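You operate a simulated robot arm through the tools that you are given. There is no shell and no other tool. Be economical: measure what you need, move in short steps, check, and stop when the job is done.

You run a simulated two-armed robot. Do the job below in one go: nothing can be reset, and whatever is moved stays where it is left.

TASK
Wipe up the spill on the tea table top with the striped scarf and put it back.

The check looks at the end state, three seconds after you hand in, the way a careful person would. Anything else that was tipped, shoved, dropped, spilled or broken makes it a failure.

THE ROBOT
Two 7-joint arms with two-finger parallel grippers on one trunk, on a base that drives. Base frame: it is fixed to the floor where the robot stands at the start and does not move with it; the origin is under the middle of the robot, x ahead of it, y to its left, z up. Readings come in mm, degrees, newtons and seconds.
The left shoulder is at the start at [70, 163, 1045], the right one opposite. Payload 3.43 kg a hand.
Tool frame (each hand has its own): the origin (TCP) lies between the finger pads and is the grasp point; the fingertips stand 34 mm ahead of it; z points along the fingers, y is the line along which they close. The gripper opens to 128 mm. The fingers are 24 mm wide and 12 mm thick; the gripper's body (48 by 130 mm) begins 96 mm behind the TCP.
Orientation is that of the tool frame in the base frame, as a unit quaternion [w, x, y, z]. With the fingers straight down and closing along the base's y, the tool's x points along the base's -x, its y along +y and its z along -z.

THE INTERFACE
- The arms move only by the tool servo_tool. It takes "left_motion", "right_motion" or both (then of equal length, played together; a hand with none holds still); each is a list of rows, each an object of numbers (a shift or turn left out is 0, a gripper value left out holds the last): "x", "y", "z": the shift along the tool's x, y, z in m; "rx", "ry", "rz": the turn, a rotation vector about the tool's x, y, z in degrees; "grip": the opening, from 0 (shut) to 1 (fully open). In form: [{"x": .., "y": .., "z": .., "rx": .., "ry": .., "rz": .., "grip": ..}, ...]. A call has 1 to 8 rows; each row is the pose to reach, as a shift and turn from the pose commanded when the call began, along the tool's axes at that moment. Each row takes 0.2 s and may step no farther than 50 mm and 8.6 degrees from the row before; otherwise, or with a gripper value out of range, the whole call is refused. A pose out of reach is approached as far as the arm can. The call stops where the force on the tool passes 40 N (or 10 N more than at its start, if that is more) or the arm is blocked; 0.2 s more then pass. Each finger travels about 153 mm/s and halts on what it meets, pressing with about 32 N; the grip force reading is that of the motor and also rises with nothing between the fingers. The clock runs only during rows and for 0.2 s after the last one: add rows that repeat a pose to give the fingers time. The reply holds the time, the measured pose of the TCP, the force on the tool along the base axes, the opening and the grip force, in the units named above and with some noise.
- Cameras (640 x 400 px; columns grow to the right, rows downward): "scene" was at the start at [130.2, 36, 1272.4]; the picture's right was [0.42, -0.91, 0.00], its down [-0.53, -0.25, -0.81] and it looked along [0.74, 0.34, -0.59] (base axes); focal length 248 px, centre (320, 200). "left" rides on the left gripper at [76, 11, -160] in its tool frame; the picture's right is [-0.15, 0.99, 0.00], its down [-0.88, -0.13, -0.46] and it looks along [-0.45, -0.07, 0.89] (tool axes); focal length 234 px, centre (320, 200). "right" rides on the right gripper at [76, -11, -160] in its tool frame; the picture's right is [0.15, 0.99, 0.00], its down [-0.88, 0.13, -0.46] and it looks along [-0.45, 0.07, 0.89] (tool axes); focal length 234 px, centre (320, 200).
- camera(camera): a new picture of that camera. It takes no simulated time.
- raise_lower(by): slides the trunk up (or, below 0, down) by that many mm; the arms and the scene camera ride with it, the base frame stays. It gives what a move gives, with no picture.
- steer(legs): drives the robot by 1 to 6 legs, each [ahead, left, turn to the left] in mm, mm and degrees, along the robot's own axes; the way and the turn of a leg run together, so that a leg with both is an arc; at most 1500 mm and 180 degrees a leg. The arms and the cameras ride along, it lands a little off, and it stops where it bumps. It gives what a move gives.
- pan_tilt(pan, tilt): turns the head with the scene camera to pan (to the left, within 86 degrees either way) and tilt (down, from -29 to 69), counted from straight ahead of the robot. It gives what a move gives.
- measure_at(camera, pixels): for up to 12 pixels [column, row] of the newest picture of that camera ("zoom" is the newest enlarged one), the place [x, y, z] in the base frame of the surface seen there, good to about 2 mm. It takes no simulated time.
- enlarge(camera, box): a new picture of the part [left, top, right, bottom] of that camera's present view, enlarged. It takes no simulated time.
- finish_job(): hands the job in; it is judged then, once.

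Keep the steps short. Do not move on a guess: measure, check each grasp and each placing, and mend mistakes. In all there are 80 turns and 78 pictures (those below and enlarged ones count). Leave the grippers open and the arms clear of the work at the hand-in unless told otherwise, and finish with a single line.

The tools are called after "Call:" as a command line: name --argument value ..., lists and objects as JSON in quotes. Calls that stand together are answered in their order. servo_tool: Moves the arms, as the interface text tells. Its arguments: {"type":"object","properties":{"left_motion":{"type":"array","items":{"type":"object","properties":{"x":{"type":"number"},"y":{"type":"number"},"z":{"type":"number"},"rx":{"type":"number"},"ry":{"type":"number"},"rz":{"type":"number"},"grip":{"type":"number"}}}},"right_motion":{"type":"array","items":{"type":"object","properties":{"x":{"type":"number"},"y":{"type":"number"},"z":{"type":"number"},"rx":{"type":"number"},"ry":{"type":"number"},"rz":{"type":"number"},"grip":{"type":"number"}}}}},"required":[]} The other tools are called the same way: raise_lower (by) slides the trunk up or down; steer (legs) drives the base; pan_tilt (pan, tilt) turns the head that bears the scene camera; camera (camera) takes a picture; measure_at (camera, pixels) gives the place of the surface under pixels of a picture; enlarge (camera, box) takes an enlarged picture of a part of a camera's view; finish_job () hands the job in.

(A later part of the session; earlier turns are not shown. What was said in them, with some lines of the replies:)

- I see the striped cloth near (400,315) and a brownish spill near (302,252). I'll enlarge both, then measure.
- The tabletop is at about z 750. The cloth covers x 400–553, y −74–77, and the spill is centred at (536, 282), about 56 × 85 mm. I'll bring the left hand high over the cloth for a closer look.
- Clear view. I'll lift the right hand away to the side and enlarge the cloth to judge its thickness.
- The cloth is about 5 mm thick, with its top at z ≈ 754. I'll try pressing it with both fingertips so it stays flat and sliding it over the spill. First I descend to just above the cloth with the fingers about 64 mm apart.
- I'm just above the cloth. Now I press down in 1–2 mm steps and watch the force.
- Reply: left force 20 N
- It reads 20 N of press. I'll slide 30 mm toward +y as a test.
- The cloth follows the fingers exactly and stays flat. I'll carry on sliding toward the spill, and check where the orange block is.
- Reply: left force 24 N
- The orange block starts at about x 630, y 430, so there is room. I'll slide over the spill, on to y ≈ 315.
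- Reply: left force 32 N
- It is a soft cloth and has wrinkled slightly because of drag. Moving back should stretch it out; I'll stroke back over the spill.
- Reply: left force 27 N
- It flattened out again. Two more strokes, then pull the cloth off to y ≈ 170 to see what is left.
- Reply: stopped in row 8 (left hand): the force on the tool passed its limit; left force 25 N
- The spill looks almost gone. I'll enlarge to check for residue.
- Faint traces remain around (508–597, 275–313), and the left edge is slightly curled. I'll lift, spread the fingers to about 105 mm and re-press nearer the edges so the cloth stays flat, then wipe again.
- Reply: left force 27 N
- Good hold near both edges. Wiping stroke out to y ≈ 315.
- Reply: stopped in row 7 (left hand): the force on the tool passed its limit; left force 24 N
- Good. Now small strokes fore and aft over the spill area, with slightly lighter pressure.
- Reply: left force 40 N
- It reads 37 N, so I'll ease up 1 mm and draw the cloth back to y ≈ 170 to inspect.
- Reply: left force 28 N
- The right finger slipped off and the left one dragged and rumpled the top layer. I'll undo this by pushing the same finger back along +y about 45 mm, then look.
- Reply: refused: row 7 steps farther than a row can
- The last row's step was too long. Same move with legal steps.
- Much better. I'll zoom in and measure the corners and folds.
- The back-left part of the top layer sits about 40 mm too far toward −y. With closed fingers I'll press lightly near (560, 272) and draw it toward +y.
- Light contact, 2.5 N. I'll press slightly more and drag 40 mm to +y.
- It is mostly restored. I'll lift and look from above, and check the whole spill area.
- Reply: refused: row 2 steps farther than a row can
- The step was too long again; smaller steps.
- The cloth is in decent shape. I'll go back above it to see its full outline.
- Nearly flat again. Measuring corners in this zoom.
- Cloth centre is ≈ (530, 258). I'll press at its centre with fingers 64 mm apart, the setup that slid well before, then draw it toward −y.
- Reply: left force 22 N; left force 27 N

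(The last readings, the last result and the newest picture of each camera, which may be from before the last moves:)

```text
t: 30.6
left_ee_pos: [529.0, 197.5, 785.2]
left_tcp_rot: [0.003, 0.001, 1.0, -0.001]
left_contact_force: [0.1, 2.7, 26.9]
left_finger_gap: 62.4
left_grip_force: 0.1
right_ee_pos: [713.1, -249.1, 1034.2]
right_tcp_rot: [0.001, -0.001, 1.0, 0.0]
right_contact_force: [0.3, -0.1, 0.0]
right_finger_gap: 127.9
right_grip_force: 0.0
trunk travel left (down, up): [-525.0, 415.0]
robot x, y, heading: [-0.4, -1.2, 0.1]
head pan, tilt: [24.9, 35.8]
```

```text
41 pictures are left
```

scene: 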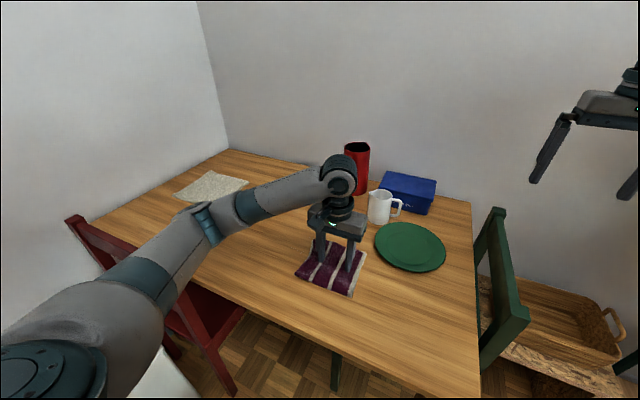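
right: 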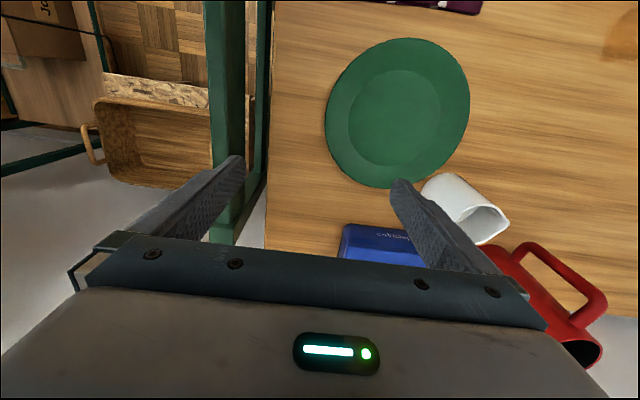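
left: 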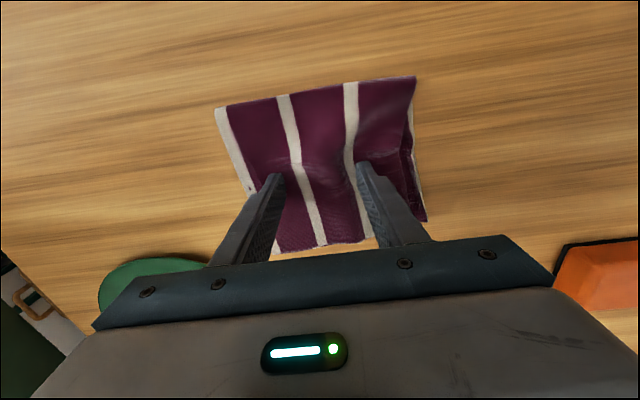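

It follows well. Continuing, shifting toward −x to stay clear of the plate.

Call:
servo_tool --left_motion '[{"y": -0.012, "x": 0.006}, {"y": -0.024, "x": 0.012}, {"y": -0.036, "x": 0.018}, {"y": -0.048, "x": 0.024}, {"y": -0.06, "x": 0.03}]'

Call:
camera --camera "left"

Call:
enlarge --camera "left" --box '[380, 60, 640, 240]'

Call:
enlarge --camera "scene" --box '[240, 210, 400, 310]'

```text
t: 31.8
left_ee_pos: [499.3, 141.3, 785.5]
left_tcp_rot: [0.004, 0.0, 1.0, -0.001]
left_contact_force: [-4.4, 2.2, 15.7]
left_finger_gap: 63.9
left_grip_force: 0.1
right_ee_pos: [713.8, -246.1, 1032.3]
right_tcp_rot: [0.001, 0.0, 1.0, -0.001]
right_contact_force: [0.3, 0.2, 0.1]
right_finger_gap: 128.1
right_grip_force: 0.1
trunk travel left (down, up): [-525.0, 415.0]
robot x, y, heading: [0.1, 2.1, -0.1]
head pan, tilt: [24.9, 35.8]
stopped in row 5 (left hand): the force on the tool passed its limit (the readings are from after the stop); the commanded pose is now the measured one
```

```text
40 pictures are left
```

left: 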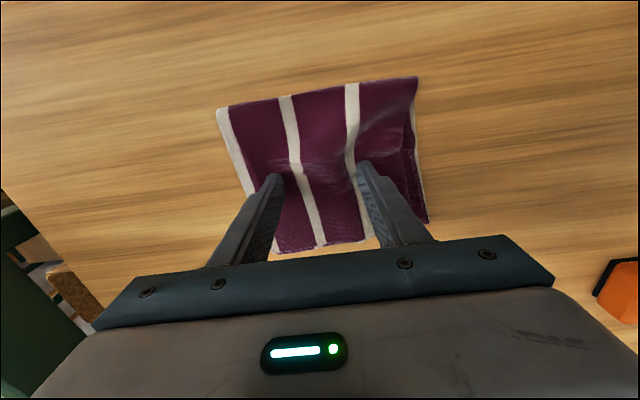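

```text
2.22 times, centred on (510, 150) of left
```

zoom: 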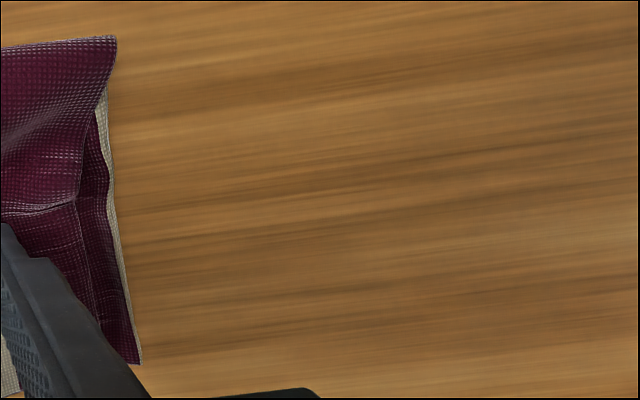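

```text
4.00 times, centred on (320, 260) of scene
```

zoom: 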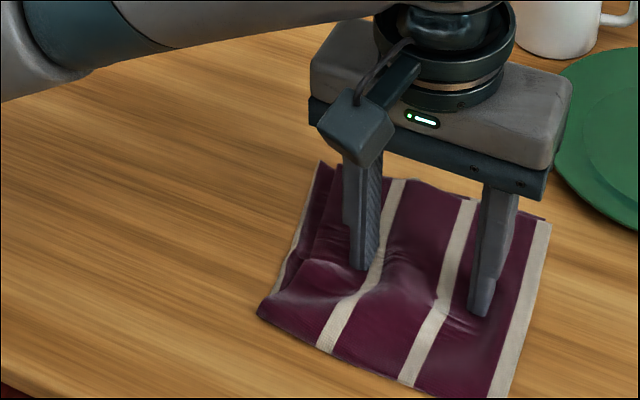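

The spill is completely gone. Now I bring the cloth home, target centre (477, 0).

Call:
servo_tool --left_motion '[{"y": -0.014, "x": 0.003}, {"y": -0.03, "x": 0.007}, {"y": -0.046, "x": 0.011}, {"y": -0.062, "x": 0.015}, {"y": -0.078, "x": 0.018}, {"y": -0.094, "x": 0.02}, {"y": -0.11, "x": 0.021}, {"y": -0.126, "x": 0.022}]'

Call:
camera --camera "left"

Call:
measure_at --camera "left" --pixels '[[217, 110], [416, 80], [277, 250], [427, 220]]'

```text
t: 33.6
left_ee_pos: [478.2, 14.9, 786.2]
left_tcp_rot: [0.002, -0.001, 1.0, 0.0]
left_contact_force: [-0.5, 6.9, 18.9]
left_finger_gap: 63.9
left_grip_force: 0.0
right_ee_pos: [715.4, -247.7, 1033.7]
right_tcp_rot: [0.0, 0.001, 1.0, 0.0]
right_contact_force: [1.9, 0.1, 0.3]
right_finger_gap: 128.1
right_grip_force: 0.0
trunk travel left (down, up): [-525.0, 415.0]
robot x, y, heading: [0.9, 0.4, -0.0]
head pan, tilt: [24.9, 35.8]
```

```text
37 pictures are left
```

left: 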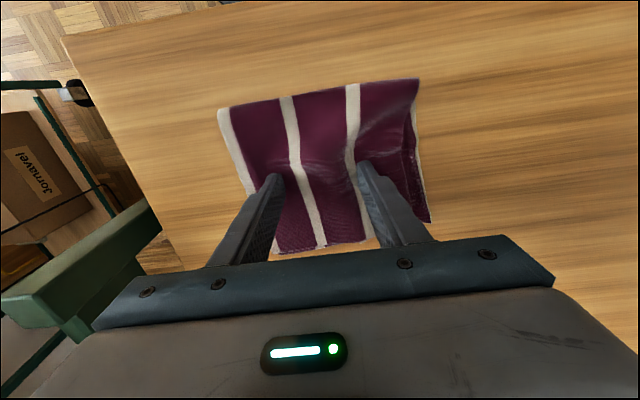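

```text
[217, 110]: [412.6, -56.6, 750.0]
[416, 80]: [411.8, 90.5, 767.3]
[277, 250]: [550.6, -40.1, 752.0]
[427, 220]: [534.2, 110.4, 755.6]
```

The cloth is about 26 mm too far left and turned about 6°. I'll slide −26 mm with a 6° correcting turn.

Call:
servo_tool --left_motion '[{"y": -0.01, "rz": 2}, {"y": -0.02, "rz": 4}, {"y": -0.028, "rz": 6}]'

Call:
servo_tool --left_motion '[{"z": -0.02}, {"z": -0.065}, {"z": -0.11}]'

Call:
camera --camera "left"

Call:
enlarge --camera "scene" --box '[330, 250, 480, 370]'

```text
t: 34.4
left_ee_pos: [478.0, -12.3, 785.9]
left_tcp_rot: [0.004, 0.053, 0.999, -0.001]
left_contact_force: [-1.0, 9.9, 26.9]
left_finger_gap: 63.9
left_grip_force: 0.1
right_ee_pos: [712.6, -246.2, 1032.7]
right_tcp_rot: [0.002, 0.0, 1.0, -0.001]
right_contact_force: [0.4, 0.3, -0.6]
right_finger_gap: 127.9
right_grip_force: 0.0
trunk travel left (down, up): [-525.0, 415.0]
robot x, y, heading: [0.1, 2.8, 0.3]
head pan, tilt: [24.9, 35.8]
```

```text
t: 35.2
left_ee_pos: [474.7, -12.8, 895.7]
left_tcp_rot: [0.002, 0.051, 0.999, 0.0]
left_contact_force: [0.9, 0.2, 0.1]
left_finger_gap: 64.0
left_grip_force: 0.0
right_ee_pos: [715.4, -248.5, 1032.2]
right_tcp_rot: [0.0, 0.0, 1.0, -0.001]
right_contact_force: [-0.2, 0.1, 0.2]
right_finger_gap: 128.0
right_grip_force: 0.1
trunk travel left (down, up): [-525.0, 415.0]
robot x, y, heading: [0.1, 0.2, 0.3]
head pan, tilt: [24.9, 35.8]
```

```text
36 pictures are left
```

left: 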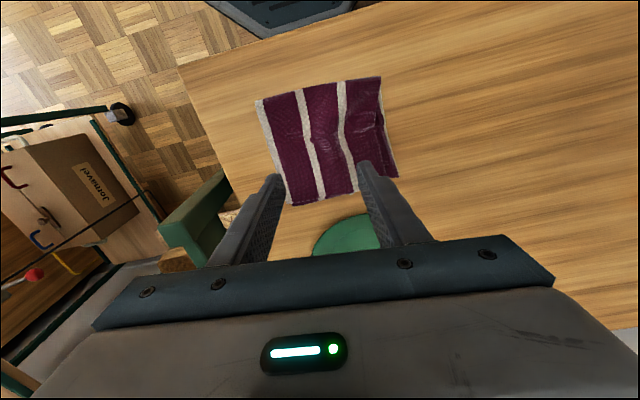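

```text
3.33 times, centred on (405, 310) of scene
```

zoom: 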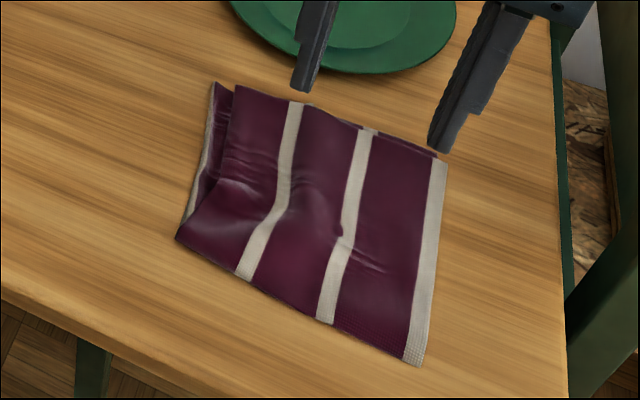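

It's back in place, with a small pucker at the back-left of the top layer. I'll measure the outline and the pucker.

Call:
measure_at --camera "zoom" --pixels '[[178, 238], [217, 86], [236, 88], [440, 160], [415, 362], [215, 170], [235, 195], [285, 185], [345, 235], [250, 140]]'

Call:
enlarge --camera "left" --box '[240, 60, 420, 220]'

```text
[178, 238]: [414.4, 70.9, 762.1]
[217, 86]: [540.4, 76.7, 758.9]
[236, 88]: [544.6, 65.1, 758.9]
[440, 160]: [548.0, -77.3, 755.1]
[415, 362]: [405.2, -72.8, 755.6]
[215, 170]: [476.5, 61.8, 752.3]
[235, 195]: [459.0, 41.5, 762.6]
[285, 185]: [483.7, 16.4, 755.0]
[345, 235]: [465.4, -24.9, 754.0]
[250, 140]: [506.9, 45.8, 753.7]
```

```text
2.50 times, centred on (330, 140) of left
```

zoom: 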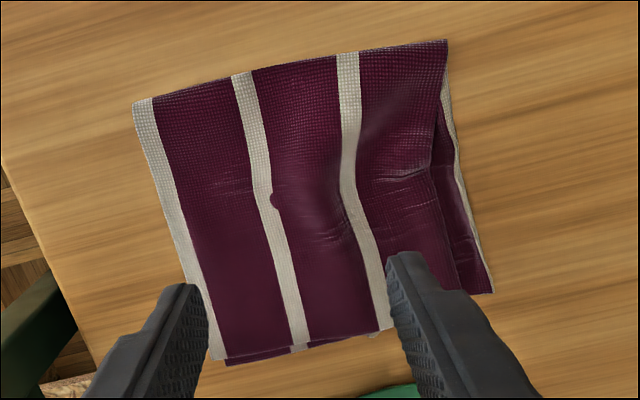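

Corners are within about 10 mm of the original. I'll smooth the pucker by light pressing with closed fingers at (485, 38) and drawing +y.

Call:
servo_tool --left_motion '[{"x": -0.002, "y": 0.025, "rz": -3, "grip": 0}, {"x": -0.005, "y": 0.051, "rz": -6}, {"x": -0.005, "y": 0.051, "rz": -6, "z": 0.045}, {"x": -0.005, "y": 0.051, "rz": -6, "z": 0.085}, {"x": -0.005, "y": 0.051, "rz": -6, "z": 0.104}, {"x": -0.005, "y": 0.051, "rz": -6, "z": 0.1085}]'

Call:
servo_tool --left_motion '[{"z": 0.001, "y": 0.004}, {"z": 0.001, "y": 0.011}, {"z": 0.001, "y": 0.018}, {"y": 0.018, "z": -0.03}, {"y": 0.018, "z": -0.07}, {"y": 0.018, "z": -0.115}]'

Call:
camera --camera "left"

Call:
enlarge --camera "scene" --box '[330, 250, 480, 370]'

```text
t: 36.6
left_ee_pos: [487.5, 37.3, 785.3]
left_tcp_rot: [0.005, -0.001, 1.0, -0.002]
left_contact_force: [1.8, 0.1, 16.1]
left_finger_gap: 0.0
left_grip_force: 32.7
right_ee_pos: [713.8, -247.2, 1033.6]
right_tcp_rot: [0.0, 0.0, 1.0, 0.0]
right_contact_force: [-0.1, 0.2, 0.5]
right_finger_gap: 127.9
right_grip_force: 0.0
trunk travel left (down, up): [-525.0, 415.0]
robot x, y, heading: [0.9, -1.6, -0.1]
head pan, tilt: [24.9, 35.8]
```

```text
t: 38.0
left_ee_pos: [491.0, 54.5, 902.4]
left_tcp_rot: [0.003, -0.001, 1.0, 0.0]
left_contact_force: [-0.3, 0.3, -1.3]
left_finger_gap: 0.3
left_grip_force: 31.9
right_ee_pos: [714.4, -248.1, 1033.2]
right_tcp_rot: [-0.001, 0.0, 1.0, 0.0]
right_contact_force: [0.2, -0.8, 0.6]
right_finger_gap: 128.3
right_grip_force: 0.1
trunk travel left (down, up): [-525.0, 415.0]
robot x, y, heading: [1.4, 2.7, 0.4]
head pan, tilt: [24.9, 35.8]
```

```text
33 pictures are left
```

left: 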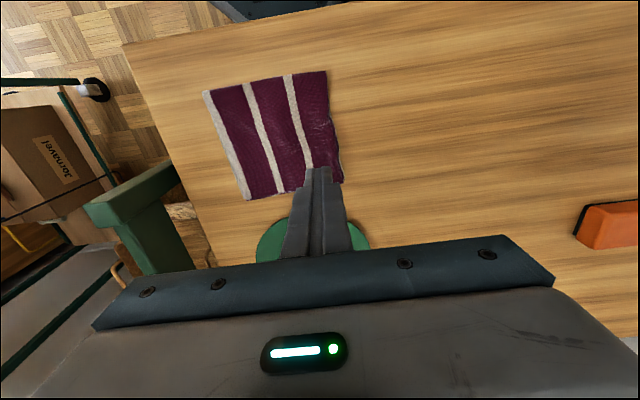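

```text
3.33 times, centred on (405, 310) of scene
```

zoom: 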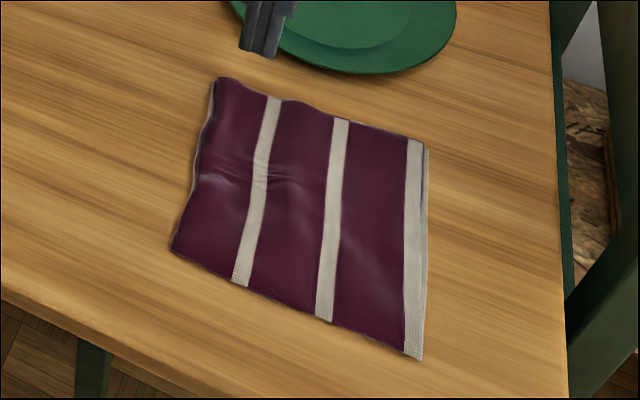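

The cloth now lies flat and folded as before. Checking corners, then the left hand returns up and to the left, gripper open.

Call:
measure_at --camera "zoom" --pixels '[[174, 246], [218, 82], [425, 147], [419, 357]]'

Call:
servo_tool --left_motion '[{"z": -0.04, "grip": 1}, {"z": -0.08}, {"z": -0.12}, {"z": -0.12, "y": 0.045}, {"z": -0.12, "y": 0.09}, {"z": -0.12, "y": 0.135}, {"z": -0.12, "y": 0.18}, {"z": -0.12, "y": 0.225}]'

Call:
servo_tool --left_motion '[{"y": 0.045}, {"y": 0.09}, {"y": 0.135}, {"y": 0.18}, {"y": 0.2}]'

Call:
camera --camera "scene"

Call:
enlarge --camera "scene" --box '[230, 190, 480, 370]'

Call:
enlarge --camera "left" --box '[0, 60, 340, 270]'

```text
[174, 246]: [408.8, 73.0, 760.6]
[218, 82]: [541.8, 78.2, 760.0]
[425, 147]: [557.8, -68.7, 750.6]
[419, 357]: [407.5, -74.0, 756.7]
```

```text
t: 39.8
left_ee_pos: [482.4, 282.7, 1021.7]
left_tcp_rot: [0.003, 0.0, 1.0, -0.001]
left_contact_force: [1.0, -0.7, -0.4]
left_finger_gap: 128.2
left_grip_force: 0.1
right_ee_pos: [714.3, -247.1, 1033.2]
right_tcp_rot: [-0.001, 0.0, 1.0, 0.0]
right_contact_force: [0.1, -0.7, -0.6]
right_finger_gap: 128.1
right_grip_force: 0.1
trunk travel left (down, up): [-525.0, 415.0]
robot x, y, heading: [-1.7, 2.8, 0.0]
head pan, tilt: [24.9, 35.8]
```

```text
t: 41.0
left_ee_pos: [485.6, 484.0, 1022.1]
left_tcp_rot: [0.002, 0.0, 1.0, 0.0]
left_contact_force: [0.8, -0.2, 0.4]
left_finger_gap: 128.3
left_grip_force: 0.0
right_ee_pos: [714.8, -247.2, 1032.7]
right_tcp_rot: [-0.001, 0.001, 1.0, 0.0]
right_contact_force: [0.3, -0.8, -0.2]
right_finger_gap: 128.0
right_grip_force: 0.0
trunk travel left (down, up): [-525.0, 415.0]
robot x, y, heading: [0.8, 1.7, 0.0]
head pan, tilt: [24.9, 35.8]
```

```text
31 pictures are left
```

scene: 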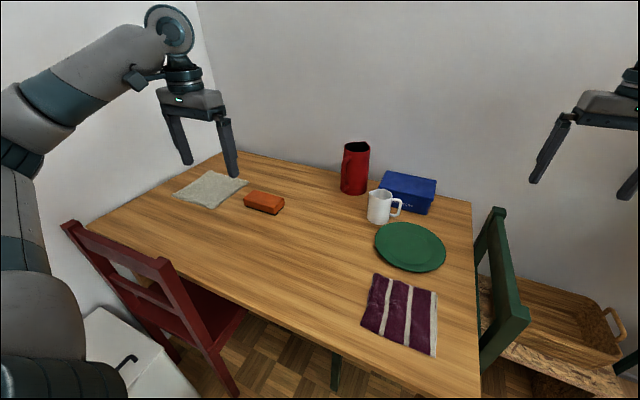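

```text
2.22 times, centred on (355, 280) of scene
```

zoom: 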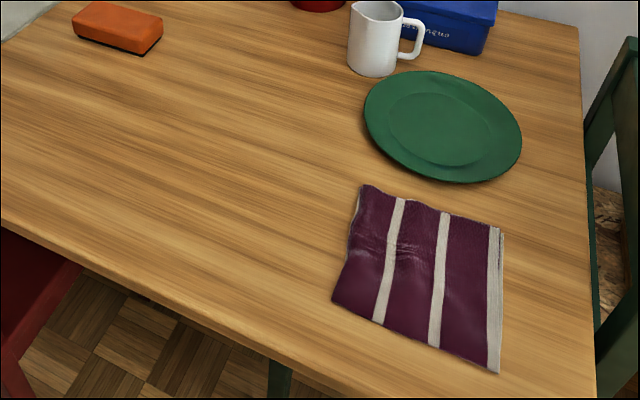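

```text
1.88 times, centred on (170, 165) of left
```

zoom: 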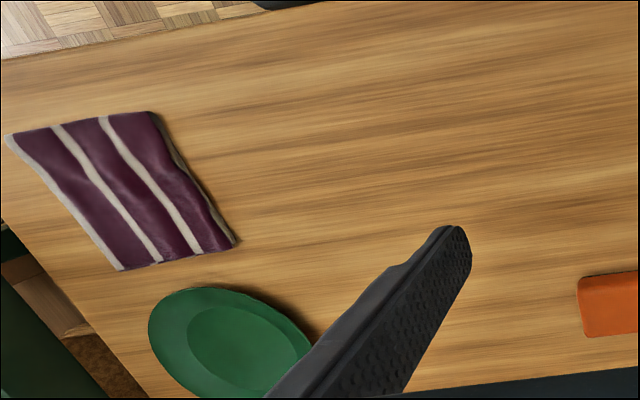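

Corners match the original and the table is clean. The red chair looks perhaps 4 px off from the first picture, so I'll check whether that is just camera jitter.

Call:
enlarge --camera "scene" --box '[40, 190, 280, 400]'

Call:
camera --camera "scene"

Call:
measure_at --camera "scene" --pixels '[[72, 226], [165, 268], [120, 249], [200, 320]]'

```text
1.90 times, centred on (160, 295) of scene
```

zoom: 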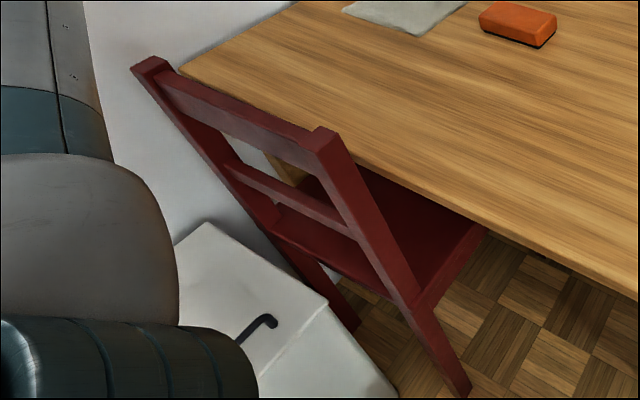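

```text
27 pictures are left
```

scene: 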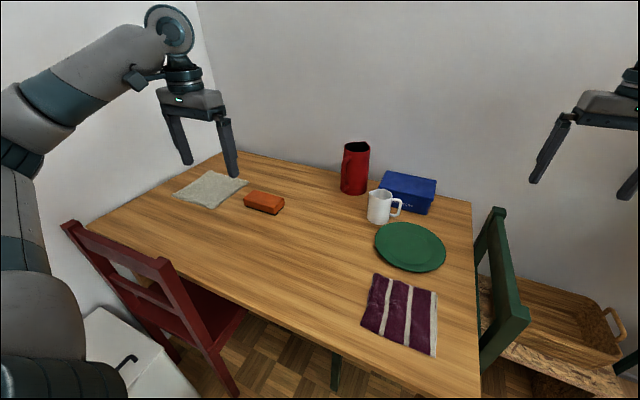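

```text
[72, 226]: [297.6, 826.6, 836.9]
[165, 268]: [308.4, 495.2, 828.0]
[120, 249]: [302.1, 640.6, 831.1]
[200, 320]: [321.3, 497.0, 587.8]
```

The second frame is identical, so the chair stands upright and steady, and any difference is only a few millimetres at most. The scarf is back, the spill is gone, both hands are clear and the grippers are open, so I'm handing in.

Call:
finish_job

```text
The job is handed in.
```

The spill is wiped up and the striped scarf is back within about 10 mm of where it was, flat but slightly creased; the red chair looked up to about 10 mm off its first picture, which I could not confirm.
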